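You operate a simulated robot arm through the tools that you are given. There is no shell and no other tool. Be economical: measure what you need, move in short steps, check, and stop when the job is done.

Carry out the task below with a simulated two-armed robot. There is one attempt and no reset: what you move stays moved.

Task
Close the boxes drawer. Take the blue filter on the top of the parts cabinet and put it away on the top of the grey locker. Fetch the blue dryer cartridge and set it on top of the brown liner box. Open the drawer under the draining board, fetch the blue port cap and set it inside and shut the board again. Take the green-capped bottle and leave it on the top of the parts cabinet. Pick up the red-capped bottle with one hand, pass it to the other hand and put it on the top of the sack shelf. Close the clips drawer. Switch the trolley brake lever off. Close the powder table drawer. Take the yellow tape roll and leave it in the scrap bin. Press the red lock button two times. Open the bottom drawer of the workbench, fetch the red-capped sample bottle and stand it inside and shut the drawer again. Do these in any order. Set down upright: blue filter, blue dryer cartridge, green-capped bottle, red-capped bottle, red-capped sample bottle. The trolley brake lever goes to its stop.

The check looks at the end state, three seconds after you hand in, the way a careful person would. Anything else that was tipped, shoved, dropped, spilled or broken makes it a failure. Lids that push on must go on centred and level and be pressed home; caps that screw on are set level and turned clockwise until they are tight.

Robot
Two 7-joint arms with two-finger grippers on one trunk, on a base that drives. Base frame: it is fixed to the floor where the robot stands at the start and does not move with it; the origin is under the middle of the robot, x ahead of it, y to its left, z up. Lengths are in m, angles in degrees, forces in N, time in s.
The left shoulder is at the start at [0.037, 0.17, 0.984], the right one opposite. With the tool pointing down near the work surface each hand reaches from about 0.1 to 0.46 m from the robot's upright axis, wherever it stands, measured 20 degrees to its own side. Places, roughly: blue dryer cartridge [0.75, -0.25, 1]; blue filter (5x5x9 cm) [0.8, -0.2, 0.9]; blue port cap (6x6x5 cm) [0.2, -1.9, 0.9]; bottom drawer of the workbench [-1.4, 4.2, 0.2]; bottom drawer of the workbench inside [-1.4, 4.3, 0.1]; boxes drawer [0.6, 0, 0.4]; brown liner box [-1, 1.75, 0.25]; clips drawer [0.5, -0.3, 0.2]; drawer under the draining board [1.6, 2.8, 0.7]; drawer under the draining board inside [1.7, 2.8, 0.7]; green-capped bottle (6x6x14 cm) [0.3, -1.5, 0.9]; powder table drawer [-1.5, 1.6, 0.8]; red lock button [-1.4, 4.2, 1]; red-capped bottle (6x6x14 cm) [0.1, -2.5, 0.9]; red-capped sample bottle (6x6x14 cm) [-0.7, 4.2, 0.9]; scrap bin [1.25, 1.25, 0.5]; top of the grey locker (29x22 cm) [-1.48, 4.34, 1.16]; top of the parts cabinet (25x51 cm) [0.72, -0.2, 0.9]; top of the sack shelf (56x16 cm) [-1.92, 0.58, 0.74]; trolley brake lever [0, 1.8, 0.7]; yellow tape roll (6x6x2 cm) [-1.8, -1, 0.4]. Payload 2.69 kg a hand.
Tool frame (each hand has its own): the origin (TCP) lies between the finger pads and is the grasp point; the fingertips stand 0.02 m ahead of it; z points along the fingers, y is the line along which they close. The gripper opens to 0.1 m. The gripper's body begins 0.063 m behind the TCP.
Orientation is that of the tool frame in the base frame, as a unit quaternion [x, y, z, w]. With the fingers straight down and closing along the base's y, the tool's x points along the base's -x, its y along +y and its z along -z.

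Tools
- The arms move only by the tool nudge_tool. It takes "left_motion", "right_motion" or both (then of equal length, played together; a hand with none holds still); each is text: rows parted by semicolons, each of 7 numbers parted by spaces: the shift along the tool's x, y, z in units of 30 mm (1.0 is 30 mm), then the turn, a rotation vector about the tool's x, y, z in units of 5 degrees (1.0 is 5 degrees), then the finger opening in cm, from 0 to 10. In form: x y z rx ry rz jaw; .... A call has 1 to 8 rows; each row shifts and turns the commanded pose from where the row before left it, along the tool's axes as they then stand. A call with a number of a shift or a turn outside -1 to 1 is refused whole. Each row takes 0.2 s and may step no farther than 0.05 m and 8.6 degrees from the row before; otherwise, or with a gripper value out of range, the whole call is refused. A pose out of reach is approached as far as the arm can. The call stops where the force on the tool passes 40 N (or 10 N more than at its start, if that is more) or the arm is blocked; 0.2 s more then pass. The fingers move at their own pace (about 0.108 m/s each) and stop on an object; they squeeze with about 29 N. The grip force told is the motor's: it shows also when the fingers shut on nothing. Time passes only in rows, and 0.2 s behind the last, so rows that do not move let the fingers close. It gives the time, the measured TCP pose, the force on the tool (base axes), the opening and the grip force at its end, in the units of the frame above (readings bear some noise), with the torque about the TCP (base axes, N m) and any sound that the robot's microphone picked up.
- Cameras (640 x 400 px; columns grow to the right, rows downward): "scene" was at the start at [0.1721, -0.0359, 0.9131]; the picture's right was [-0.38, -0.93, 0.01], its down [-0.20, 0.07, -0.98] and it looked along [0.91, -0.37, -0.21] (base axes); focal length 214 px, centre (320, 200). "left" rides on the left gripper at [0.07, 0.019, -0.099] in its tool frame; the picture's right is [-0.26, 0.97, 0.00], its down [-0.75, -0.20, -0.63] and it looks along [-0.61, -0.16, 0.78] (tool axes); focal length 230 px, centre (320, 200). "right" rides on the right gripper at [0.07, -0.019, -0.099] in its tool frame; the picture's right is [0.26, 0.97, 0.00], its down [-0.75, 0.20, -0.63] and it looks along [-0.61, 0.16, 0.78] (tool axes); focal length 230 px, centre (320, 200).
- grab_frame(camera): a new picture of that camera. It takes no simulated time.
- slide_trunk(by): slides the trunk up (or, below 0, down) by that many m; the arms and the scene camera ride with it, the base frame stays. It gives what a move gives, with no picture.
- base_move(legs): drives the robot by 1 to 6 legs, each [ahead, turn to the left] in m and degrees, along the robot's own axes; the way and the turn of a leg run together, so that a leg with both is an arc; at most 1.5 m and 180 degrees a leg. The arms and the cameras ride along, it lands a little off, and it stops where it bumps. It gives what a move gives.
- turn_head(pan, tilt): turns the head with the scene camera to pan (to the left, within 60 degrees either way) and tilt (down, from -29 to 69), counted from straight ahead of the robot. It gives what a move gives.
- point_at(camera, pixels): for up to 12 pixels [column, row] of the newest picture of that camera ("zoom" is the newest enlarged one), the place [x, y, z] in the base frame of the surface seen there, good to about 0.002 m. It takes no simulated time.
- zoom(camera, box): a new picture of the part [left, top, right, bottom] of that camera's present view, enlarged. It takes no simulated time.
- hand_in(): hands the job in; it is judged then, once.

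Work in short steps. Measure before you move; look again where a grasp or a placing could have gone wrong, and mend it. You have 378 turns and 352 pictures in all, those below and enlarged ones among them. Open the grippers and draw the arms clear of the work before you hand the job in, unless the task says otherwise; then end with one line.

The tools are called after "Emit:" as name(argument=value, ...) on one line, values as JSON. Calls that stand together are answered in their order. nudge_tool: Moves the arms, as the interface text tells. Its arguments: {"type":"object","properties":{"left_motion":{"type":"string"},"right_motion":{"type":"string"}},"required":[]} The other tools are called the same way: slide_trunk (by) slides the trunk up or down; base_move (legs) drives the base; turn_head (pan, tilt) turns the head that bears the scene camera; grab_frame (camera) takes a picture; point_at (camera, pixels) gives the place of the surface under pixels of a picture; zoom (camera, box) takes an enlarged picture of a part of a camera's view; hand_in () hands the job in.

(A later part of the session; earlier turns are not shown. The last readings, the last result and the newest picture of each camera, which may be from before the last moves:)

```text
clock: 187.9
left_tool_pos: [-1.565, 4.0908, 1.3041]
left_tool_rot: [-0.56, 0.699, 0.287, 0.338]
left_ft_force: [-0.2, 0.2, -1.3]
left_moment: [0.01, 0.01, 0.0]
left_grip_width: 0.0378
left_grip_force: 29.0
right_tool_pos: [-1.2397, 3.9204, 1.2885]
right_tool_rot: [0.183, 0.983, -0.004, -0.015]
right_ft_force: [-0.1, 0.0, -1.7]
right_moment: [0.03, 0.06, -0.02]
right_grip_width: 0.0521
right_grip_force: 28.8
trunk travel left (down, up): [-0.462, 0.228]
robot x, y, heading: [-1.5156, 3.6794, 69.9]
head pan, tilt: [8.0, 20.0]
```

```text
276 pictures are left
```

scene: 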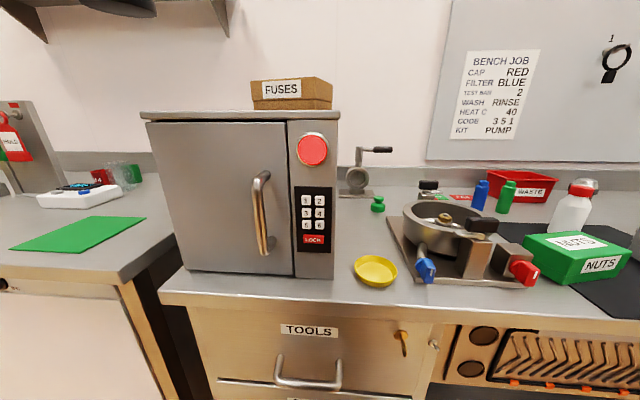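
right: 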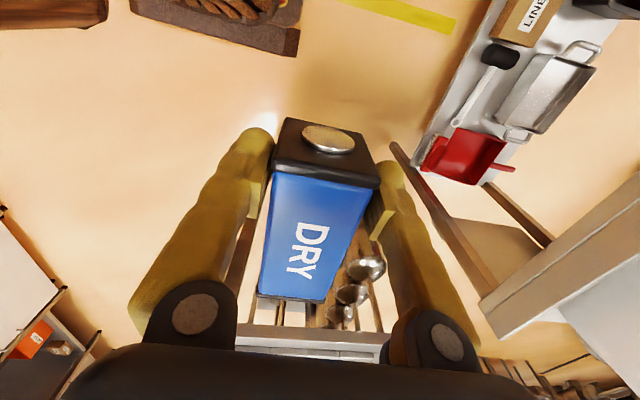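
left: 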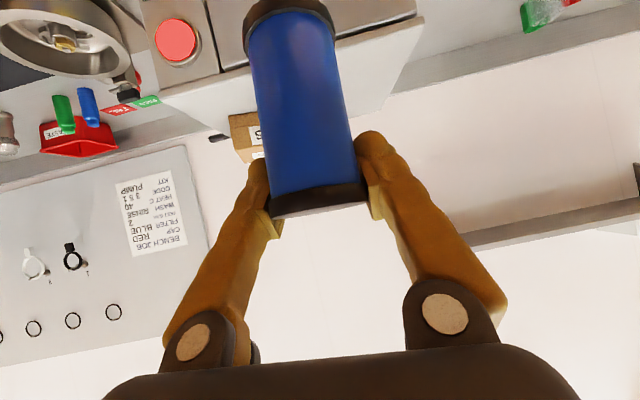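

Rotate the left hand back to the grasp pitch (≈44°) so the filter is vertical, then check it in the scene view.

Emit:
nudge_tool(left_motion="0 0 0 0 1 0 0;0 0 0 0 1 0 0;0 0 0 0 0.1 0 0;0 0 0 0 0 0 0;0 0 0 0 0 0 0")

Emit:
turn_head(pan=15, tilt=0)

Emit:
grab_frame(camera="scene")

```text
clock: 189.2
left_tool_pos: [-1.5648, 4.0877, 1.3201]
left_tool_rot: [-0.58, 0.721, 0.245, 0.29]
left_ft_force: [0.0, 0.1, -1.3]
left_moment: [0.01, -0.02, -0.01]
left_grip_width: 0.0376
left_grip_force: 28.7
right_tool_pos: [-1.2407, 3.9209, 1.2882]
right_tool_rot: [0.181, 0.983, -0.003, -0.015]
right_ft_force: [0.4, 0.5, -1.6]
right_moment: [-0.01, 0.07, -0.02]
right_grip_width: 0.0519
right_grip_force: 29.0
trunk travel left (down, up): [-0.462, 0.228]
robot x, y, heading: [-1.5149, 3.6795, 69.6]
head pan, tilt: [8.0, 20.0]
```

```text
clock: 190.0
left_tool_pos: [-1.5646, 4.0866, 1.319]
left_tool_rot: [-0.579, 0.721, 0.244, 0.291]
left_ft_force: [0.1, -0.1, -0.5]
left_moment: [-0.01, 0.0, 0.02]
left_grip_width: 0.0376
left_grip_force: 28.6
right_tool_pos: [-1.2406, 3.9198, 1.2884]
right_tool_rot: [0.183, 0.983, -0.002, -0.014]
right_ft_force: [0.1, -0.6, -2.0]
right_moment: [0.02, 0.06, 0.01]
right_grip_width: 0.0519
right_grip_force: 29.3
trunk travel left (down, up): [-0.462, 0.228]
robot x, y, heading: [-1.5111, 3.6811, 69.7]
head pan, tilt: [15.0, 0.0]
```

```text
275 pictures are left
```

scene: 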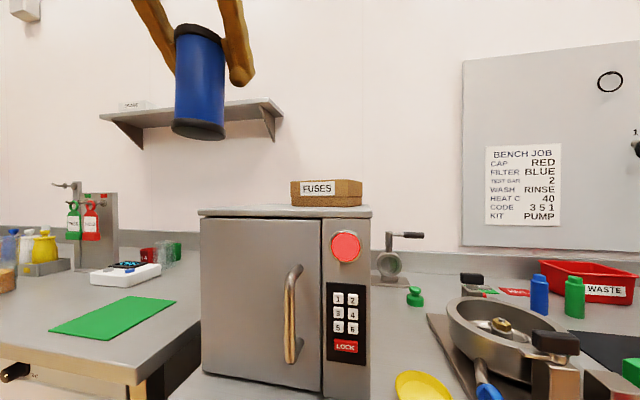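

Emit:
point_at(camera="scene", pixels=[[200, 48], [200, 65], [199, 85], [199, 105], [198, 118], [198, 129], [178, 75], [222, 75], [177, 105], [221, 105]])

Emit:
zoom(camera="scene", box=[130, 0, 290, 160])

```text
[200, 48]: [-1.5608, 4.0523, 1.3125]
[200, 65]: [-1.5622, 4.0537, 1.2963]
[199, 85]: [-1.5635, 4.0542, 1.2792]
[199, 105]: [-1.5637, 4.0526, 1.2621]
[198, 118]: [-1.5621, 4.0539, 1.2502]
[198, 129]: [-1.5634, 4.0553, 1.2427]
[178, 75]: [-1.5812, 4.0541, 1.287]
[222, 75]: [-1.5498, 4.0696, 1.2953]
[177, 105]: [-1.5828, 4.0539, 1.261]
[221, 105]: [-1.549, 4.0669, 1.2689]
```

```text
2.50 times, centred on (210, 80) of scene
```

zoom: 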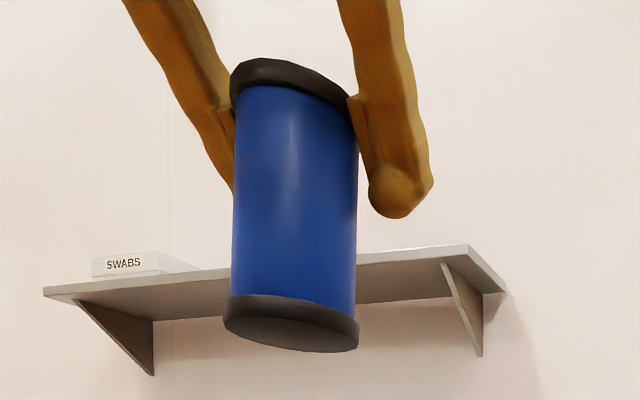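

Filter hangs vertical, bottom ≈1.239. Drive 0.1 closer so the reach is comfortable.

Emit:
base_move(legs=[[0.1, 0]])

Emit:
nudge_tool(left_motion="0 0 0 0 0 0 0;0 0 0 0 0 0 0", right_motion="0 -0.5 -0.5 0 0 0 0;0 -0.5 0 0 0 0 0")

```text
clock: 191.1
left_tool_pos: [-1.538, 4.1579, 1.33]
left_tool_rot: [-0.577, 0.715, 0.253, 0.304]
left_ft_force: [0.7, 1.9, -1.4]
left_moment: [-0.09, 0.06, 0.05]
left_grip_width: 0.0378
left_grip_force: 29.4
right_tool_pos: [-1.2145, 3.9915, 1.3066]
right_tool_rot: [0.18, 0.983, 0.026, -0.01]
right_ft_force: [0.7, 0.3, 0.3]
right_moment: [0.0, 0.08, -0.03]
right_grip_width: 0.0516
right_grip_force: 29.0
trunk travel left (down, up): [-0.462, 0.228]
robot x, y, heading: [-1.4822, 3.7761, 69.7]
head pan, tilt: [15.0, 0.0]
```

```text
clock: 191.9
left_tool_pos: [-1.5332, 4.1761, 1.3176]
left_tool_rot: [-0.581, 0.721, 0.244, 0.288]
left_ft_force: [-0.6, -2.2, -0.5]
left_moment: [0.09, -0.05, 0.0]
left_grip_width: 0.0373
left_grip_force: 29.1
right_tool_pos: [-1.22, 3.9772, 1.3161]
right_tool_rot: [0.18, 0.983, 0.017, -0.011]
right_ft_force: [-0.3, -1.3, -2.4]
right_moment: [0.18, 0.04, 0.0]
right_grip_width: 0.0523
right_grip_force: 28.9
trunk travel left (down, up): [-0.462, 0.228]
robot x, y, heading: [-1.4806, 3.7759, 69.8]
head pan, tilt: [15.0, 0.0]
stopped in row 2 (left hand): the arm was blocked; the commanded pose is now the measured one
```

Move horizontally over the locker's left part.

Emit:
nudge_tool(left_motion="-0.7 0.3 0.7 0 0 0 0;-0.7 0.3 0.7 0 0 0 0;-0.7 0.3 0.7 0 0 0 0;-0.7 0.3 0.7 0 0 0 0;-0.7 0.3 0.7 0 0 0 0;0 0 0 0 0 0 0")

Emit:
turn_head(pan=15, tilt=12)

Emit:
grab_frame(camera="scene")

```text
clock: 193.3
left_tool_pos: [-1.5435, 4.3398, 1.3176]
left_tool_rot: [-0.581, 0.72, 0.245, 0.29]
left_ft_force: [0.1, 0.5, -2.0]
left_moment: [0.0, 0.01, 0.01]
left_grip_width: 0.0374
left_grip_force: 28.3
right_tool_pos: [-1.217, 3.9881, 1.3129]
right_tool_rot: [0.182, 0.983, 0.011, -0.012]
right_ft_force: [0.3, 0.7, -1.8]
right_moment: [-0.05, 0.11, -0.04]
right_grip_width: 0.0523
right_grip_force: 29.5
trunk travel left (down, up): [-0.462, 0.228]
robot x, y, heading: [-1.4793, 3.7785, 69.9]
head pan, tilt: [15.0, 0.0]
```

```text
clock: 194.1
left_tool_pos: [-1.5465, 4.3313, 1.3194]
left_tool_rot: [-0.581, 0.72, 0.244, 0.291]
left_ft_force: [-0.9, 0.3, -0.6]
left_moment: [0.02, -0.01, 0.01]
left_grip_width: 0.0376
left_grip_force: 29.1
right_tool_pos: [-1.2189, 3.9768, 1.3128]
right_tool_rot: [0.182, 0.983, 0.012, -0.012]
right_ft_force: [0.2, -0.3, -1.2]
right_moment: [0.07, 0.08, 0.02]
right_grip_width: 0.052
right_grip_force: 29.0
trunk travel left (down, up): [-0.462, 0.228]
robot x, y, heading: [-1.4767, 3.7733, 69.8]
head pan, tilt: [15.0, 12.0]
```

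```text
273 pictures are left
```

scene: 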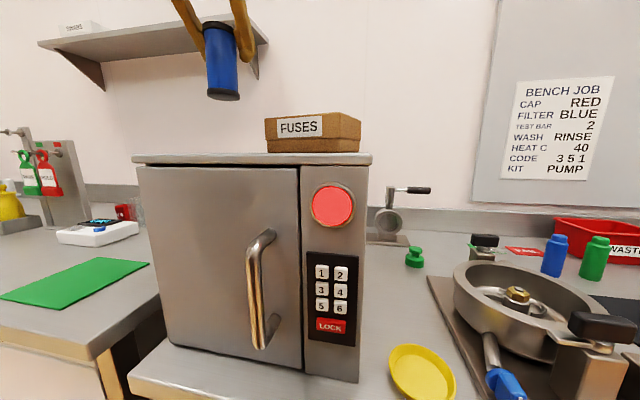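

Lower by 7 cm, then small steps until contact.

Emit:
nudge_tool(left_motion="0.7 0 0.71 0 0 0 3.7;0.7 0 0.71 0 0 0 3.7;0.23 0 0.24 0 0 0 3.7;0 0 0 0 0 0 3.7")

Emit:
zoom(camera="scene", box=[120, 20, 380, 200])

```text
clock: 195.1
left_tool_pos: [-1.5469, 4.3305, 1.2438]
left_tool_rot: [-0.582, 0.722, 0.242, 0.286]
left_ft_force: [0.8, 0.3, 0.2]
left_moment: [0.0, 0.02, 0.03]
left_grip_width: 0.0381
left_grip_force: 23.1
right_tool_pos: [-1.2192, 3.9796, 1.313]
right_tool_rot: [0.181, 0.983, 0.012, -0.012]
right_ft_force: [0.2, -0.7, -2.8]
right_moment: [0.05, 0.07, -0.01]
right_grip_width: 0.0522
right_grip_force: 28.6
trunk travel left (down, up): [-0.462, 0.228]
robot x, y, heading: [-1.4776, 3.7748, 69.7]
head pan, tilt: [15.0, 12.0]
```

```text
2.22 times, centred on (250, 110) of scene
```

zoom: 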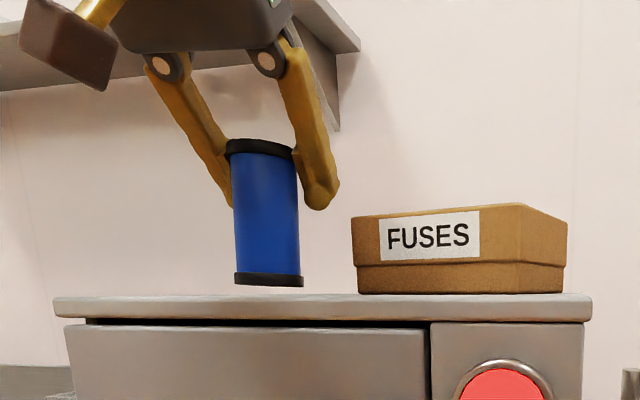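

Lower in 3 mm steps until contact.

Emit:
nudge_tool(left_motion="0.07 0 0.07 0 0 0 0;0.07 0 0.07 0 0 0 0;0 0 0 0 0 0 0")

Emit:
nudge_tool(left_motion="0.07 0 0.07 0 0 0 0;0.07 0 0.07 0 0 0 0;0 0 0 0 0 0 0")

Emit:
zoom(camera="scene", box=[120, 20, 380, 200])

```text
clock: 195.9
left_tool_pos: [-1.5472, 4.3308, 1.2362]
left_tool_rot: [-0.583, 0.722, 0.24, 0.285]
left_ft_force: [-0.6, 1.0, 2.8]
left_moment: [0.04, -0.05, 0.0]
left_grip_width: 0.0377
left_grip_force: 29.2
right_tool_pos: [-1.2191, 3.9792, 1.3131]
right_tool_rot: [0.182, 0.983, 0.011, -0.012]
right_ft_force: [0.1, -0.2, -2.5]
right_moment: [0.01, 0.07, 0.0]
right_grip_width: 0.0523
right_grip_force: 29.3
trunk travel left (down, up): [-0.462, 0.228]
robot x, y, heading: [-1.4802, 3.7736, 69.8]
head pan, tilt: [15.0, 12.0]
```

```text
clock: 196.7
left_tool_pos: [-1.548, 4.3299, 1.2342]
left_tool_rot: [-0.582, 0.721, 0.242, 0.287]
left_ft_force: [-4.3, 3.3, 25.0]
left_moment: [0.03, -0.04, -0.01]
left_grip_width: 0.0377
left_grip_force: 29.2
right_tool_pos: [-1.2208, 3.9769, 1.3124]
right_tool_rot: [0.182, 0.983, 0.013, -0.011]
right_ft_force: [0.8, 0.7, -2.2]
right_moment: [0.02, 0.07, 0.02]
right_grip_width: 0.0518
right_grip_force: 28.7
trunk travel left (down, up): [-0.462, 0.228]
robot x, y, heading: [-1.479, 3.7748, 69.9]
head pan, tilt: [15.0, 12.0]
```

```text
2.22 times, centred on (250, 110) of scene
```

zoom: 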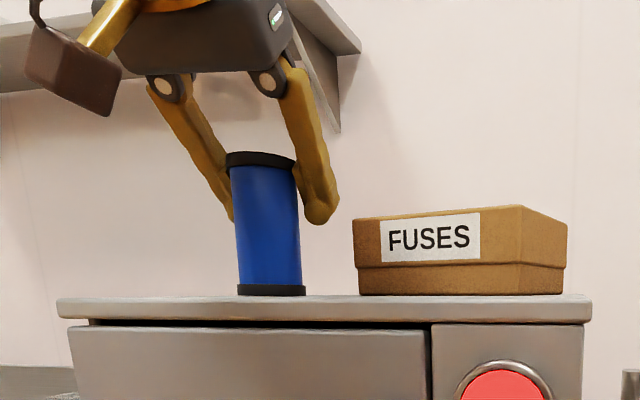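

On the surface. Ease up 2 mm, open to 7 cm, then withdraw back along the tool axis.

Emit:
nudge_tool(left_motion="-0.05 0 -0.05 0 0 0 0;0 0 0 0 0 0 4.5;0 0 0 0 0 0 5.5;0 0 0 0 0 0 7;0 0 0 0 0 0 7")

Emit:
zoom(camera="scene", box=[120, 20, 380, 200])

```text
clock: 197.9
left_tool_pos: [-1.548, 4.33, 1.2341]
left_tool_rot: [-0.582, 0.722, 0.241, 0.286]
left_ft_force: [-0.2, 0.3, -0.7]
left_moment: [-0.02, -0.02, 0.02]
left_grip_width: 0.0698
left_grip_force: 0.0
right_tool_pos: [-1.2196, 3.9786, 1.3122]
right_tool_rot: [0.182, 0.983, 0.012, -0.012]
right_ft_force: [0.2, -0.2, -2.0]
right_moment: [0.02, 0.03, 0.02]
right_grip_width: 0.0519
right_grip_force: 29.0
trunk travel left (down, up): [-0.462, 0.228]
robot x, y, heading: [-1.482, 3.7727, 69.7]
head pan, tilt: [15.0, 12.0]
```

```text
2.22 times, centred on (250, 110) of scene
```

zoom: 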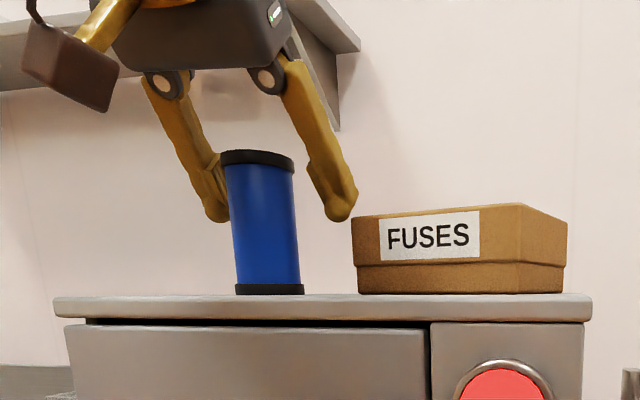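

Stands upright. Shift hand 8 mm left to centre the gap, then withdraw up-back.

Emit:
nudge_tool(left_motion="0 0.25 0 0 0 0 7.5;0 0 -0.5 0 0 0 7.5;0 0 -1 0 0 0 7.5;0 0 -1 0 0 0 7.5;0 0 -1 0 0 0 7.5;0 0 -1 0 0 0 7.5;0 0 -1 0 0 0 7.5")

Emit:
zoom(camera="scene", box=[120, 20, 380, 200])

```text
clock: 199.5
left_tool_pos: [-1.5791, 4.2168, 1.3615]
left_tool_rot: [-0.58, 0.719, 0.246, 0.293]
left_ft_force: [-0.2, -0.2, -0.5]
left_moment: [0.03, 0.04, -0.01]
left_grip_width: 0.0749
left_grip_force: 0.1
right_tool_pos: [-1.2201, 3.9787, 1.313]
right_tool_rot: [0.181, 0.983, 0.012, -0.012]
right_ft_force: [-0.3, -1.1, -2.5]
right_moment: [0.05, 0.09, -0.01]
right_grip_width: 0.0517
right_grip_force: 29.0
trunk travel left (down, up): [-0.462, 0.228]
robot x, y, heading: [-1.4816, 3.7778, 69.7]
head pan, tilt: [15.0, 12.0]
```

```text
2.22 times, centred on (250, 110) of scene
```

zoom: 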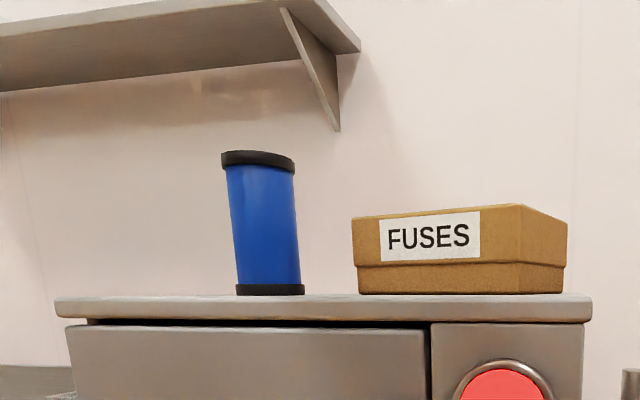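

Filter done. Back off 0.2 m, then aim the closed left fingers horizontally for the red button.

Emit:
base_move(legs=[[-0.2, 0]])

Emit:
nudge_tool(left_motion="0 -1 0 0 -1 0 0;0 -1 0 0 -1 0 0;0 -1 0 0 -1 0 0;0 -1 0 0 -1 0 0;0 -1 0 0 -1 0 0;0 -1 0 0 -1 0 0;0 -0.8 0 0 0 0 0;0 0 0 0 0 0 0", right_motion="0 0.5 0 0 0 0 0;0 0.5 0 0 0 0 0;0 0.5 0 0 0 0 0;0 0.5 0 0 0 0 0;0 0 0 0 0 0 0;0 0 0 0 0 0 0;0 0 0 0 0 0 0;0 0 0 0 0 0 0")

Emit:
grab_frame(camera="scene")

```text
clock: 201.1
left_tool_pos: [-1.642, 4.038, 1.3633]
left_tool_rot: [-0.58, 0.719, 0.246, 0.294]
left_ft_force: [1.1, -0.1, -1.3]
left_moment: [0.01, 0.02, 0.0]
left_grip_width: 0.075
left_grip_force: 0.1
right_tool_pos: [-1.2855, 3.7988, 1.3141]
right_tool_rot: [0.184, 0.983, 0.015, -0.011]
right_ft_force: [0.5, -0.3, -2.1]
right_moment: [-0.02, 0.1, 0.01]
right_grip_width: 0.0522
right_grip_force: 28.8
trunk travel left (down, up): [-0.462, 0.228]
robot x, y, heading: [-1.5486, 3.5878, 69.7]
head pan, tilt: [15.0, 12.0]
```

```text
clock: 202.9
left_tool_pos: [-1.4527, 3.9727, 1.3637]
left_tool_rot: [-0.493, 0.616, 0.39, 0.475]
left_ft_force: [0.3, -0.2, 1.0]
left_moment: [-0.02, -0.05, -0.02]
left_grip_width: 0.0
left_grip_force: 29.1
right_tool_pos: [-1.271, 3.8329, 1.3159]
right_tool_rot: [0.183, 0.983, 0.017, -0.01]
right_ft_force: [0.4, 0.6, -1.6]
right_moment: [0.02, 0.06, 0.04]
right_grip_width: 0.0517
right_grip_force: 29.0
trunk travel left (down, up): [-0.462, 0.228]
robot x, y, heading: [-1.55, 3.587, 69.7]
head pan, tilt: [15.0, 12.0]
```

```text
268 pictures are left
```

scene: 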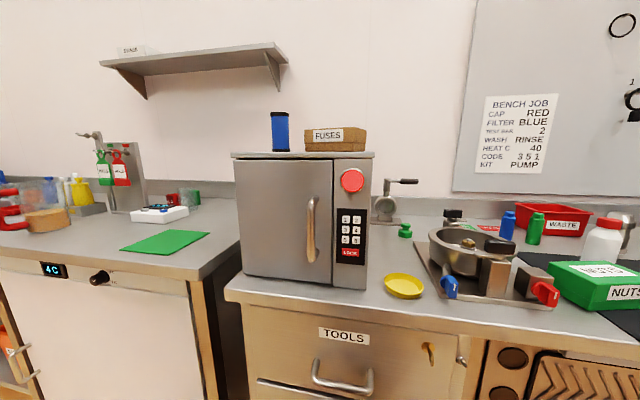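

Emit:
point_at(camera="scene", pixels=[[352, 180], [343, 180], [361, 180], [352, 171], [352, 189], [345, 205], [280, 130], [300, 300]])

```text
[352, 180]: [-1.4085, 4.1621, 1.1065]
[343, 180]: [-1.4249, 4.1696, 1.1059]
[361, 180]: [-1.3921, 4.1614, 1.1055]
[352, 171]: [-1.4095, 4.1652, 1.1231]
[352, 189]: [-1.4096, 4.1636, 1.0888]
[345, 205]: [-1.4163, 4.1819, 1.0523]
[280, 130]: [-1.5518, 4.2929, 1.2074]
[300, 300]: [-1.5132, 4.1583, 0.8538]
```

Approach the button: tip 4 cm in front.

Emit:
nudge_tool(left_motion="0.88 -0.01 0.81 0 0 0 0;0.88 -0.01 0.81 0 0 0 0;0.88 -0.01 0.81 0 0 0 0;0.88 -0.01 0.81 0 0 0 0;0.88 -0.01 0.81 0 0 0 0;0.88 -0.01 0.81 0 0 0 0;0.88 -0.01 0.81 0 0 0 0;0.88 -0.01 0.81 0 0 0 0")

Emit:
grab_frame(camera="scene")

Emit:
grab_frame(camera="left")

```text
clock: 204.7
left_tool_pos: [-1.4238, 4.1083, 1.1153]
left_tool_rot: [-0.492, 0.615, 0.391, 0.477]
left_ft_force: [0.9, 0.2, 0.7]
left_moment: [0.02, -0.01, -0.02]
left_grip_width: 0.0
left_grip_force: 29.1
right_tool_pos: [-1.2694, 3.8338, 1.3148]
right_tool_rot: [0.184, 0.983, 0.015, -0.01]
right_ft_force: [0.3, 0.5, -2.4]
right_moment: [0.0, 0.1, -0.01]
right_grip_width: 0.052
right_grip_force: 28.9
trunk travel left (down, up): [-0.462, 0.228]
robot x, y, heading: [-1.5506, 3.5883, 69.6]
head pan, tilt: [15.0, 12.0]
```

```text
267 pictures are left
```

scene: 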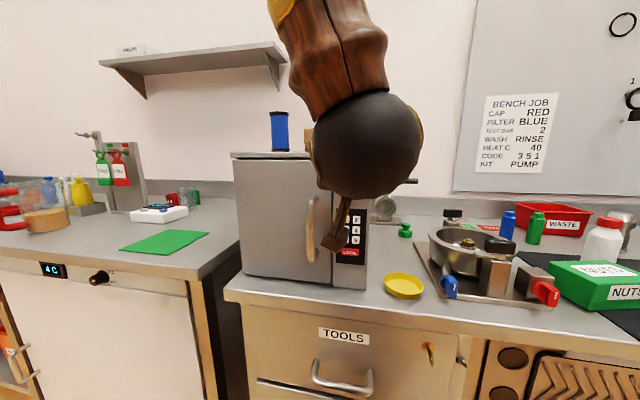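

```text
266 pictures are left
```

left: 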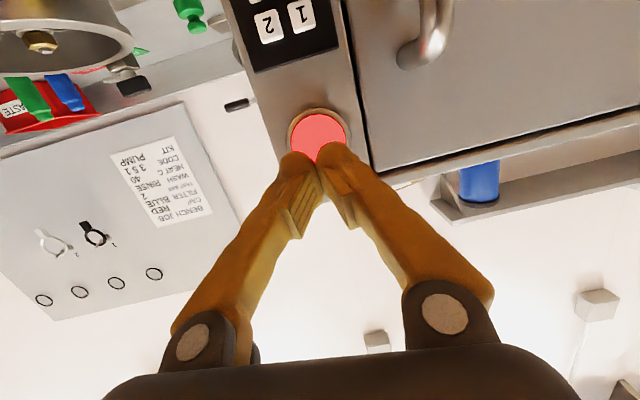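

Aligned. Push forward: 3 cm then small steps; watch force and sound.

Emit:
nudge_tool(left_motion="-0.24 -0.09 0.95 0 0 0 0;-0.05 -0.02 0.2 0 0 0 0;-0.05 -0.02 0.2 0 0 0 0")

```text
clock: 205.5
left_tool_pos: [-1.4125, 4.1444, 1.1163]
left_tool_rot: [-0.492, 0.614, 0.392, 0.477]
left_ft_force: [-3.9, -13.0, 3.9]
left_moment: [0.14, -0.09, -0.1]
left_grip_width: 0.0001
left_grip_force: 28.8
right_tool_pos: [-1.2707, 3.8309, 1.3158]
right_tool_rot: [0.184, 0.983, 0.017, -0.01]
right_ft_force: [-0.3, 0.1, -2.4]
right_moment: [-0.02, 0.06, 0.0]
right_grip_width: 0.0521
right_grip_force: 29.0
trunk travel left (down, up): [-0.462, 0.228]
robot x, y, heading: [-1.5504, 3.5896, 69.7]
head pan, tilt: [15.0, 12.0]
```

Emit:
nudge_tool(left_motion="-0.05 -0.02 0.2 0 0 0 0;-0.05 -0.02 0.2 0 0 0 0")

```text
clock: 206.1
left_tool_pos: [-1.4111, 4.1456, 1.1177]
left_tool_rot: [-0.491, 0.615, 0.392, 0.476]
left_ft_force: [-6.9, -26.5, -14.6]
left_moment: [-0.07, 0.17, -0.13]
left_grip_width: 0.0001
left_grip_force: 29.0
right_tool_pos: [-1.2756, 3.8173, 1.3264]
right_tool_rot: [0.183, 0.983, 0.032, -0.008]
right_ft_force: [-0.2, 1.4, -1.5]
right_moment: [-0.08, 0.11, 0.04]
right_grip_width: 0.0519
right_grip_force: 29.0
trunk travel left (down, up): [-0.462, 0.228]
robot x, y, heading: [-1.5484, 3.5853, 69.4]
head pan, tilt: [15.0, 12.0]
```

Emit:
nudge_tool(left_motion="-0.05 -0.02 0.2 0 0 0 0;-0.05 -0.02 0.2 0 0 0 0;0 0 0 0 0 0 0")

Emit:
grab_frame(camera="left")

```text
clock: 206.6
left_tool_pos: [-1.4104, 4.1453, 1.1175]
left_tool_rot: [-0.488, 0.619, 0.389, 0.477]
left_ft_force: [-49.7, -107.0, 44.8]
left_moment: [1.3, -0.67, -0.37]
left_grip_width: 0.0004
left_grip_force: 29.1
right_tool_pos: [-1.2796, 3.8174, 1.3257]
right_tool_rot: [0.183, 0.983, 0.032, -0.007]
right_ft_force: [-0.4, 1.6, -1.6]
right_moment: [-0.05, 0.08, -0.01]
right_grip_width: 0.052
right_grip_force: 29.0
trunk travel left (down, up): [-0.462, 0.228]
robot x, y, heading: [-1.5511, 3.5858, 69.5]
head pan, tilt: [15.0, 12.0]
stopped in row 2 (left hand): the force on the tool passed its limit at 58 N (the readings are from after the stop); the commanded pose is now the measured one
```

```text
265 pictures are left
```

left: 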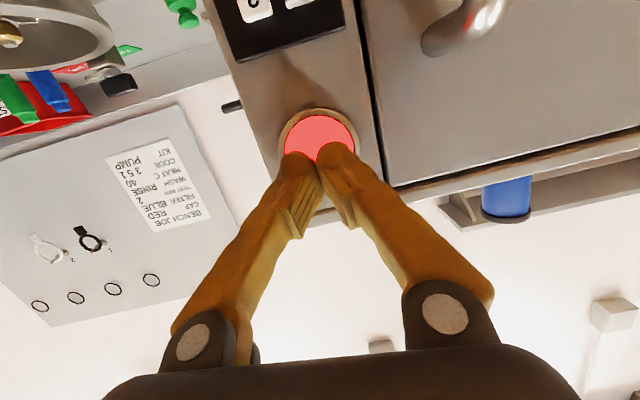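

The finger's upper edge bears on the bezel. Back off, level the fingers and lower 8 mm.

Emit:
nudge_tool(left_motion="0.24 0.09 -0.95 0 0 0 0;0 0 0 0 -1 0 0;0 0 0 0 -1 0 0;0 0 0 0 -0.6 0 0;0 0 0 0 0 0 0", right_motion="0 0.4 0 0 0 0 0;0 0.4 0 -0.4 0 0 0;0 0 0 0 0 0 0;0 0 0 0 0 0 0;0 0 0 0 0 0 0")

Emit:
zoom(camera="left", box=[200, 40, 440, 240])

```text
clock: 207.8
left_tool_pos: [-1.4099, 4.1467, 1.1073]
left_tool_rot: [-0.445, 0.563, 0.441, 0.539]
left_ft_force: [-0.7, 0.3, 0.2]
left_moment: [-0.04, -0.03, 0.01]
left_grip_width: 0.0
left_grip_force: 28.8
right_tool_pos: [-1.2588, 3.8642, 1.3188]
right_tool_rot: [0.183, 0.982, 0.039, -0.007]
right_ft_force: [0.2, 0.2, -2.2]
right_moment: [0.02, 0.12, 0.0]
right_grip_width: 0.0521
right_grip_force: 29.3
trunk travel left (down, up): [-0.462, 0.228]
robot x, y, heading: [-1.5465, 3.5815, 69.5]
head pan, tilt: [15.0, 12.0]
```

```text
2.00 times, centred on (320, 140) of left
```

zoom: 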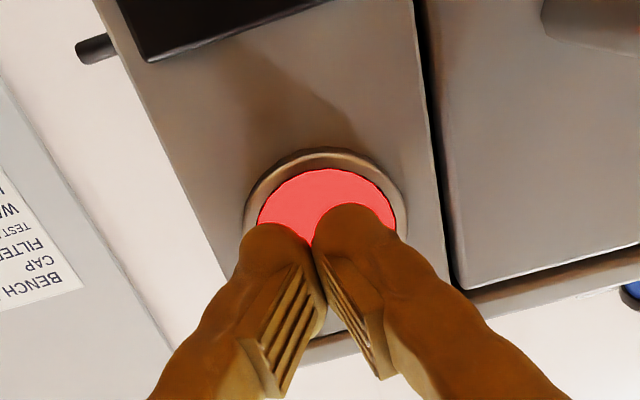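

Now tips sit on the red face at z≈1.107. Lower 4 mm and press in small increments.

Emit:
nudge_tool(left_motion="0.13 0 -0.1 0 0 0 0;0 -0.02 0.3 0 0 0 0;0 -0.02 0.3 0 0 0 0;0 0 0 0 0 0 0")

```text
clock: 208.8
left_tool_pos: [-1.4099, 4.1468, 1.0999]
left_tool_rot: [-0.446, 0.569, 0.438, 0.535]
left_ft_force: [-7.6, -28.7, -14.6]
left_moment: [0.0, 0.19, -0.22]
left_grip_width: 0.0
left_grip_force: 29.5
right_tool_pos: [-1.2636, 3.8548, 1.3235]
right_tool_rot: [0.183, 0.982, 0.044, -0.006]
right_ft_force: [-0.6, 0.7, -1.0]
right_moment: [-0.05, 0.09, 0.01]
right_grip_width: 0.052
right_grip_force: 28.7
trunk travel left (down, up): [-0.462, 0.228]
robot x, y, heading: [-1.5488, 3.5848, 69.4]
head pan, tilt: [15.0, 12.0]
```

The closed finger pair may span button and bezel. Back off and press with a single finger: open 4 cm and centre the left finger on the button.

Emit:
nudge_tool(left_motion="0 0.03 -1 0 0 0 4;0 -0.42 -0.5 0 0 0 4;0 -0.42 0 0 0 0 4;0 0 0 0 0 0 4", right_motion="0 0.3 0 -0.4 0 0 0;0 0.3 0 -0.4 0 0 0;0 0 0 0 0 0 0;0 0 0 0 0 0 0")

Emit:
zoom(camera="left", box=[200, 40, 440, 240])

```text
clock: 209.8
left_tool_pos: [-1.3931, 4.115, 1.0971]
left_tool_rot: [-0.448, 0.568, 0.438, 0.533]
left_ft_force: [0.2, 0.6, -0.5]
left_moment: [0.01, 0.0, 0.01]
left_grip_width: 0.04
left_grip_force: 0.1
right_tool_pos: [-1.2498, 3.8881, 1.312]
right_tool_rot: [0.183, 0.981, 0.061, -0.002]
right_ft_force: [0.5, 1.3, -2.9]
right_moment: [-0.02, 0.12, 0.01]
right_grip_width: 0.052
right_grip_force: 29.8
trunk travel left (down, up): [-0.462, 0.228]
robot x, y, heading: [-1.5511, 3.587, 69.8]
head pan, tilt: [15.0, 12.0]
```

```text
2.00 times, centred on (320, 140) of left
```

zoom: 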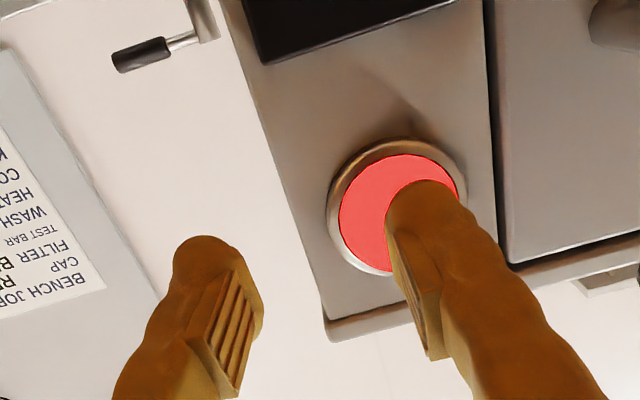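

Raise 7 mm and press with that finger.

Emit:
nudge_tool(left_motion="-0.25 0 0 0 0 0 4;0 0 0.6 0 0 0 4;0 -0.02 0.3 0 0 0 4;0 0 0.2 0 0 0 4;0 0 0 0 0 0 4")

```text
clock: 211.0
left_tool_pos: [-1.3851, 4.139, 1.1067]
left_tool_rot: [-0.446, 0.567, 0.439, 0.536]
left_ft_force: [-4.5, -15.9, -1.3]
left_moment: [0.1, -0.06, 0.44]
left_grip_width: 0.0399
left_grip_force: 0.0
right_tool_pos: [-1.2519, 3.8813, 1.314]
right_tool_rot: [0.184, 0.981, 0.062, -0.002]
right_ft_force: [0.4, -0.2, -1.4]
right_moment: [0.01, 0.07, -0.01]
right_grip_width: 0.0519
right_grip_force: 28.9
trunk travel left (down, up): [-0.462, 0.228]
robot x, y, heading: [-1.5498, 3.5855, 69.6]
head pan, tilt: [15.0, 12.0]
```

Emit:
nudge_tool(left_motion="0 0 0.2 0 0 0 4;0 0 0.15 0 0 0 4;0 0 0 0 0 0 4")

Emit:
zoom(camera="left", box=[200, 40, 440, 240])

```text
clock: 211.8
left_tool_pos: [-1.3879, 4.1386, 1.1083]
left_tool_rot: [-0.445, 0.568, 0.439, 0.535]
left_ft_force: [-5.7, -28.0, -21.0]
left_moment: [-0.33, -0.49, 0.75]
left_grip_width: 0.0376
left_grip_force: 0.3
right_tool_pos: [-1.2569, 3.8679, 1.325]
right_tool_rot: [0.182, 0.98, 0.078, 0.0]
right_ft_force: [-0.2, -0.5, -1.1]
right_moment: [-0.01, 0.06, -0.04]
right_grip_width: 0.0521
right_grip_force: 28.7
trunk travel left (down, up): [-0.462, 0.228]
robot x, y, heading: [-1.55, 3.5866, 69.6]
head pan, tilt: [15.0, 12.0]
```

```text
2.00 times, centred on (320, 140) of left
```

zoom: 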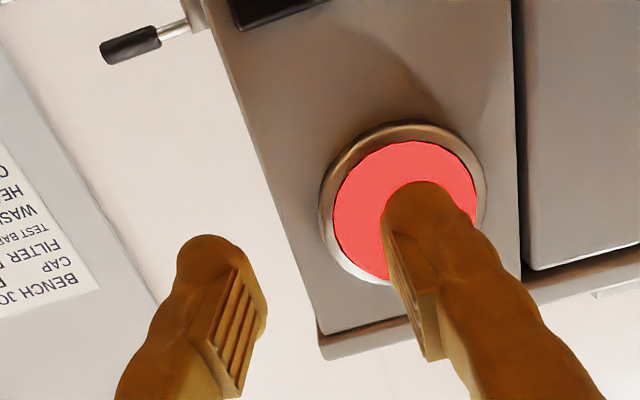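

Measure the red face relative to the bezel now.

Emit:
point_at(camera="zoom", pixels=[[350, 220], [390, 160], [440, 165], [360, 250], [330, 250], [385, 130], [300, 250], [420, 100]])

```text
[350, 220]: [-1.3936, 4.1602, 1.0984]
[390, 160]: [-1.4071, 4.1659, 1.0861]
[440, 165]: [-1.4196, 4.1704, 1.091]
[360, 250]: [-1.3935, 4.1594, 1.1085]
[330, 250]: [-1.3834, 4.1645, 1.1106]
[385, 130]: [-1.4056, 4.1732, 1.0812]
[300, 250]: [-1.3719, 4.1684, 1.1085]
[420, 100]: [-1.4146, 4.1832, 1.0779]
```

The big red dome doesn't move – the "red lock button" at z≈1.0 must be the small red LOCK key on the keypad. Back off and measure it.

Emit:
nudge_tool(left_motion="0 0 -1 0 0 0 4;0 0 -1 0 0 0 4;0 0.5 -1 0 0 0 4;0 1 0 0 0 0 4;0 1 0 0 0 0 4;0 1 0 0 0 0 4;0 1 0 0 0 0 4", right_motion="0 0.3 0 -0.5 0 0 0;0 0.3 0 -0.5 0 0 0;0 0.3 0 -0.5 0 0 0;0 0 0 0 0 0 0;0 0 0 0 0 0 0;0 0 0 0 0 0 0;0 0 0 0 0 0 0")

Emit:
zoom(camera="scene", box=[290, 130, 410, 290])

Emit:
grab_frame(camera="left")

```text
clock: 213.4
left_tool_pos: [-1.5327, 4.0937, 1.1141]
left_tool_rot: [-0.447, 0.566, 0.439, 0.536]
left_ft_force: [-0.3, -0.1, 0.4]
left_moment: [0.01, 0.0, 0.0]
left_grip_width: 0.04
left_grip_force: 0.0
right_tool_pos: [-1.2414, 3.9097, 1.316]
right_tool_rot: [0.183, 0.975, 0.125, 0.011]
right_ft_force: [0.3, 1.0, -2.9]
right_moment: [0.01, 0.1, -0.01]
right_grip_width: 0.0522
right_grip_force: 29.1
trunk travel left (down, up): [-0.462, 0.228]
robot x, y, heading: [-1.5484, 3.5841, 69.6]
head pan, tilt: [15.0, 12.0]
```

```text
2.50 times, centred on (350, 210) of scene
```

zoom: 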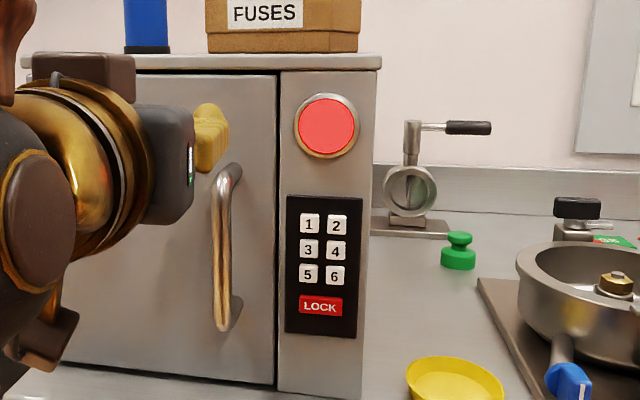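

```text
260 pictures are left
```

left: 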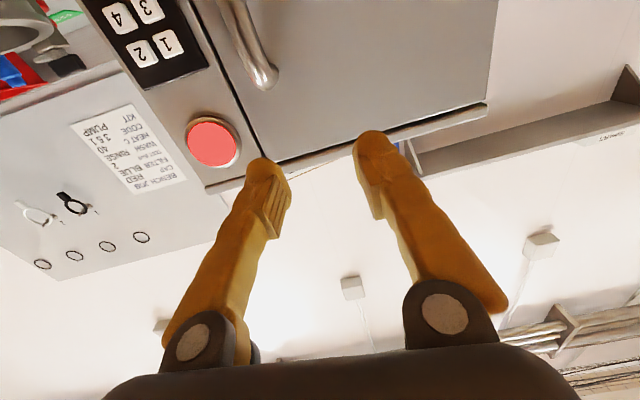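

Emit:
point_at(camera="zoom", pixels=[[320, 306], [302, 306], [340, 306], [320, 297], [320, 314], [309, 273], [335, 276], [320, 325], [295, 306], [250, 300], [227, 250], [320, 360]])

```text
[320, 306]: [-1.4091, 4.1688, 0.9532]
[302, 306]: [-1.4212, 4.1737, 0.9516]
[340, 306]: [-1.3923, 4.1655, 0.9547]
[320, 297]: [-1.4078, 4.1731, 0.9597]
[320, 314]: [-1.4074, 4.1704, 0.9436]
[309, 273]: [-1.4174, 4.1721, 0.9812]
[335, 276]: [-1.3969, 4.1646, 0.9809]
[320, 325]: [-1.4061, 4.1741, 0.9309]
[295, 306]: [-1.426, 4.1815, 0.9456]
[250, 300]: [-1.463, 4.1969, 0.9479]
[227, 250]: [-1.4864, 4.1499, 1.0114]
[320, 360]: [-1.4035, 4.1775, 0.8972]
```

LOCK key: centre (-1.4085,4.170,0.952). Move the closed left fingers to 7 cm in front of it.

Emit:
nudge_tool(left_motion="0 0 -1 0 0 0 0;0.94 -0.57 0 0 0 0 0;0.94 -0.57 0 0 0 0 0;0.94 -0.57 0 0 0 0 0;0.94 -0.57 0 0 0 0 0;0.94 -0.57 0 0 0 0 0;0.94 -0.57 0.3 0 0 0 0;0 0 0 0 0 0 0")

Emit:
grab_frame(camera="left")

```text
clock: 215.2
left_tool_pos: [-1.4486, 4.0518, 0.9443]
left_tool_rot: [-0.453, 0.56, 0.444, 0.533]
left_ft_force: [0.9, 0.3, 0.2]
left_moment: [0.02, -0.03, 0.03]
left_grip_width: 0.0
left_grip_force: 29.0
right_tool_pos: [-1.2404, 3.9078, 1.3167]
right_tool_rot: [0.184, 0.975, 0.125, 0.01]
right_ft_force: [-0.3, -0.2, -2.0]
right_moment: [0.02, 0.06, 0.03]
right_grip_width: 0.0522
right_grip_force: 29.2
trunk travel left (down, up): [-0.462, 0.228]
robot x, y, heading: [-1.5485, 3.5836, 69.7]
head pan, tilt: [15.0, 12.0]
```

```text
259 pictures are left
```

left: 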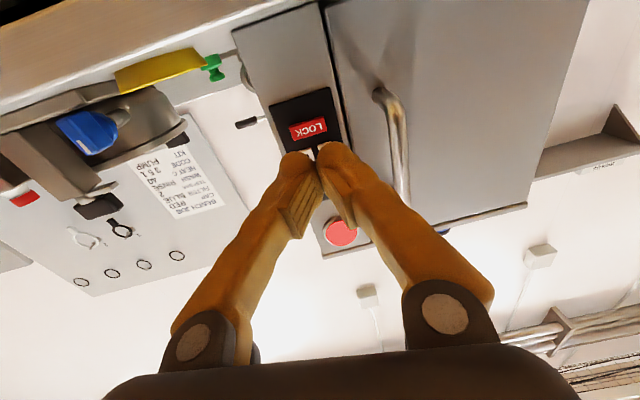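

Aligned. Advance 9 cm, then small press steps.

Emit:
nudge_tool(left_motion="-0.1 -0.16 1 0 0 0 0;0 -0.16 1 0 0 0 0;0 -0.12 0.95 0 0 0 0;0 -0.02 0.2 0 0 0 0;0 -0.02 0.2 0 0 0 0;0 0 0 0 0 0 0")

Emit:
grab_frame(camera="left")

```text
clock: 216.6
left_tool_pos: [-1.4147, 4.1471, 0.942]
left_tool_rot: [-0.453, 0.561, 0.444, 0.532]
left_ft_force: [-0.3, -0.3, 0.8]
left_moment: [0.02, 0.02, 0.02]
left_grip_width: 0.0002
left_grip_force: 28.7
right_tool_pos: [-1.2414, 3.9087, 1.3165]
right_tool_rot: [0.183, 0.975, 0.125, 0.01]
right_ft_force: [-0.3, 0.3, -2.1]
right_moment: [0.03, 0.07, 0.01]
right_grip_width: 0.052
right_grip_force: 29.2
trunk travel left (down, up): [-0.462, 0.228]
robot x, y, heading: [-1.5508, 3.5878, 69.5]
head pan, tilt: [15.0, 12.0]
```

```text
258 pictures are left
```

left: 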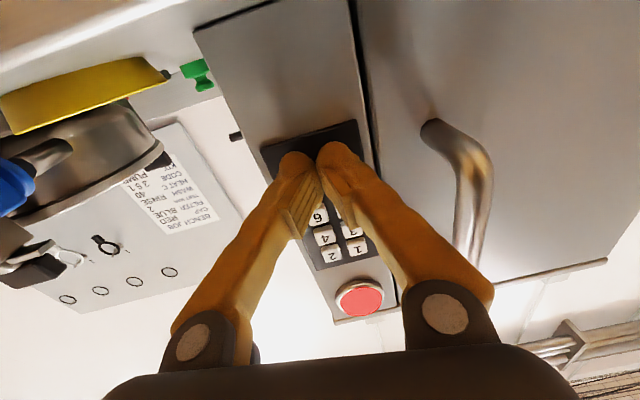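

Emit:
nudge_tool(left_motion="-0.15 -0.02 0.1 0 0 0 0;0 -0.02 0.15 0 0 0 0;0 0 0 0 0 0 0")

Emit:
nudge_tool(left_motion="0 -0.02 0.15 0 0 0 0;0 0 0 0 0 0 0")

```text
clock: 217.4
left_tool_pos: [-1.4116, 4.1538, 0.9435]
left_tool_rot: [-0.453, 0.562, 0.444, 0.53]
left_ft_force: [-0.2, -0.6, -0.4]
left_moment: [-0.02, 0.01, 0.0]
left_grip_width: 0.0
left_grip_force: 28.9
right_tool_pos: [-1.2407, 3.9084, 1.3174]
right_tool_rot: [0.184, 0.975, 0.124, 0.01]
right_ft_force: [-0.4, 0.9, -2.2]
right_moment: [0.02, 0.07, 0.04]
right_grip_width: 0.0521
right_grip_force: 29.2
trunk travel left (down, up): [-0.462, 0.228]
robot x, y, heading: [-1.5518, 3.5819, 69.3]
head pan, tilt: [15.0, 12.0]
```

```text
clock: 218.0
left_tool_pos: [-1.4104, 4.1559, 0.9458]
left_tool_rot: [-0.453, 0.562, 0.443, 0.532]
left_ft_force: [-5.3, -15.3, -5.2]
left_moment: [-0.02, -0.07, -0.05]
left_grip_width: 0.0002
left_grip_force: 28.9
right_tool_pos: [-1.2422, 3.9064, 1.3173]
right_tool_rot: [0.184, 0.975, 0.126, 0.01]
right_ft_force: [-0.9, 0.1, -2.6]
right_moment: [0.03, 0.05, -0.03]
right_grip_width: 0.0519
right_grip_force: 28.6
trunk travel left (down, up): [-0.462, 0.228]
robot x, y, heading: [-1.5522, 3.5881, 69.5]
head pan, tilt: [15.0, 12.0]
heard: click
```

Click heard – first press. Release and press once more.

Emit:
nudge_tool(left_motion="0 0.05 -0.4 0 0 0 0;0 0.05 -0.4 0 0 0 0;0 0 0 0 0 0 0")

Emit:
nudge_tool(left_motion="0 -0.05 0.5 0 0 0 0;0 -0.02 0.15 0 0 0 0;0 -0.02 0.15 0 0 0 0;0 0 0 0 0 0 0")

```text
clock: 218.8
left_tool_pos: [-1.4189, 4.1353, 0.9444]
left_tool_rot: [-0.453, 0.563, 0.443, 0.53]
left_ft_force: [-0.4, 0.3, 0.0]
left_moment: [-0.02, 0.01, -0.04]
left_grip_width: 0.0
left_grip_force: 29.4
right_tool_pos: [-1.2412, 3.9089, 1.3157]
right_tool_rot: [0.183, 0.975, 0.125, 0.01]
right_ft_force: [-0.2, -0.2, -2.5]
right_moment: [0.01, 0.09, -0.01]
right_grip_width: 0.0519
right_grip_force: 29.2
trunk travel left (down, up): [-0.462, 0.228]
robot x, y, heading: [-1.5489, 3.5886, 69.5]
head pan, tilt: [15.0, 12.0]
```

```text
clock: 219.8
left_tool_pos: [-1.4105, 4.1559, 0.9469]
left_tool_rot: [-0.453, 0.561, 0.444, 0.532]
left_ft_force: [-2.0, -14.7, 5.1]
left_moment: [0.14, -0.05, -0.16]
left_grip_width: 0.0001
left_grip_force: 29.0
right_tool_pos: [-1.2424, 3.9062, 1.3186]
right_tool_rot: [0.184, 0.975, 0.126, 0.01]
right_ft_force: [-0.1, -0.2, -2.5]
right_moment: [0.04, 0.06, 0.0]
right_grip_width: 0.0518
right_grip_force: 29.4
trunk travel left (down, up): [-0.462, 0.228]
robot x, y, heading: [-1.55, 3.5866, 69.8]
head pan, tilt: [15.0, 12.0]
heard: click
```

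Second click. Retract the left hand, level the right, back off, then return to the powder table's rear with the dryer.

Emit:
nudge_tool(left_motion="0 0.1 -1 0 0 0 0;0 0.1 -1 0 0 0 0;-0.5 0.3 -1 0 0 0 0;-1 0.5 0 0 0 0 0;-1 0.5 0 0 0 0 0;-1 0.5 0 0 0 0 0;-1 0 0 0 0 0 0;-1 0 0 0 0 0 0", right_motion="0 0 0 0.9 0 0 0;0 0 0 0.9 0 0 0;0 0 0 0.9 0 0 0;0 0 0 0 0 0 0;0 0 0 0 0 0 0;0 0 0 0 0 0 0;0 0 0 0 0 0 0;0 0 0 0 0 0 0")

Emit:
base_move(legs=[[-0.3, 0], [0, -95]])

Emit:
turn_head(pan=0, tilt=20)

Emit:
grab_frame(camera="scene")

```text
clock: 221.6
left_tool_pos: [-1.4766, 4.0829, 1.1161]
left_tool_rot: [-0.446, 0.567, 0.439, 0.535]
left_ft_force: [-0.6, 0.8, 0.6]
left_moment: [0.03, -0.02, 0.0]
left_grip_width: 0.0001
left_grip_force: 28.2
right_tool_pos: [-1.2425, 3.9069, 1.3257]
right_tool_rot: [0.183, 0.983, 0.021, -0.01]
right_ft_force: [-0.2, -0.5, -2.6]
right_moment: [0.06, 0.05, -0.01]
right_grip_width: 0.0521
right_grip_force: 28.6
trunk travel left (down, up): [-0.462, 0.228]
robot x, y, heading: [-1.5491, 3.5859, 69.4]
head pan, tilt: [15.0, 12.0]
```

```text
clock: 227.8
left_tool_pos: [-1.1704, 3.1724, 1.1157]
left_tool_rot: [0.127, 0.71, -0.109, 0.684]
left_ft_force: [-0.4, 0.6, -1.1]
left_moment: [-0.01, 0.04, -0.01]
left_grip_width: 0.0001
left_grip_force: 29.2
right_tool_pos: [-1.373, 2.9608, 1.3265]
right_tool_rot: [0.856, 0.516, 0.022, 0.01]
right_ft_force: [-0.1, -0.5, -2.4]
right_moment: [0.04, -0.05, 0.04]
right_grip_width: 0.0517
right_grip_force: 28.9
trunk travel left (down, up): [-0.462, 0.228]
robot x, y, heading: [-1.6515, 3.3126, -27.2]
head pan, tilt: [15.0, 12.0]
```

```text
clock: 228.6
left_tool_pos: [-1.1866, 3.1805, 1.125]
left_tool_rot: [0.128, 0.705, -0.11, 0.689]
left_ft_force: [0.4, -0.7, -0.3]
left_moment: [0.04, 0.03, 0.02]
left_grip_width: 0.0
left_grip_force: 28.6
right_tool_pos: [-1.3888, 2.9687, 1.3125]
right_tool_rot: [0.856, 0.516, 0.011, -0.007]
right_ft_force: [0.0, 0.4, -2.2]
right_moment: [0.08, -0.04, -0.02]
right_grip_width: 0.0521
right_grip_force: 29.3
trunk travel left (down, up): [-0.462, 0.228]
robot x, y, heading: [-1.6502, 3.3101, -26.9]
head pan, tilt: [0.0, 20.0]
```

```text
257 pictures are left
```

scene: 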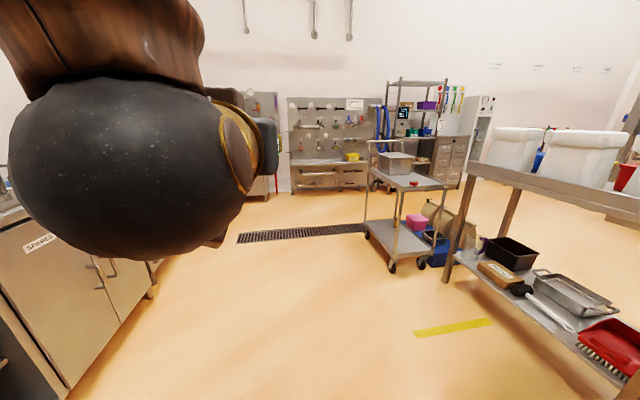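

Drive to the waypoint behind the table and face it.

Emit:
base_move(legs=[[0, -11], [1.18, 0], [0, -70.5]])

Emit:
turn_head(pan=-5, tilt=40)

Emit:
grab_frame(camera="scene")

```text
clock: 238.6
left_tool_pos: [-0.7916, 2.0857, 1.1238]
left_tool_rot: [0.563, 0.442, -0.541, 0.442]
left_ft_force: [-0.3, -0.4, 1.0]
left_moment: [-0.02, -0.01, -0.01]
left_grip_width: 0.0
left_grip_force: 29.4
right_tool_pos: [-1.0246, 2.2646, 1.3223]
right_tool_rot: [0.983, -0.182, 0.011, 0.016]
right_ft_force: [0.0, 0.0, -1.6]
right_moment: [-0.02, -0.08, 0.01]
right_grip_width: 0.0519
right_grip_force: 28.9
trunk travel left (down, up): [-0.462, 0.228]
robot x, y, heading: [-0.7094, 2.5645, -110.7]
head pan, tilt: [0.0, 20.0]
```

```text
clock: 239.4
left_tool_pos: [-0.7851, 2.1021, 1.1317]
left_tool_rot: [0.558, 0.439, -0.546, 0.445]
left_ft_force: [0.3, -0.1, -0.5]
left_moment: [0.01, -0.02, -0.06]
left_grip_width: 0.0
left_grip_force: 29.3
right_tool_pos: [-1.0192, 2.2783, 1.3055]
right_tool_rot: [0.983, -0.184, 0.015, -0.01]
right_ft_force: [1.2, 0.3, -2.6]
right_moment: [-0.02, -0.1, -0.01]
right_grip_width: 0.0522
right_grip_force: 28.6
trunk travel left (down, up): [-0.462, 0.228]
robot x, y, heading: [-0.7085, 2.5628, -110.6]
head pan, tilt: [-5.0, 40.0]
```

```text
256 pictures are left
```

scene: 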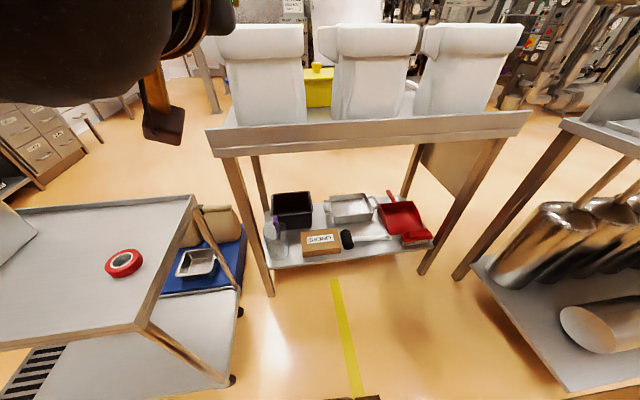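

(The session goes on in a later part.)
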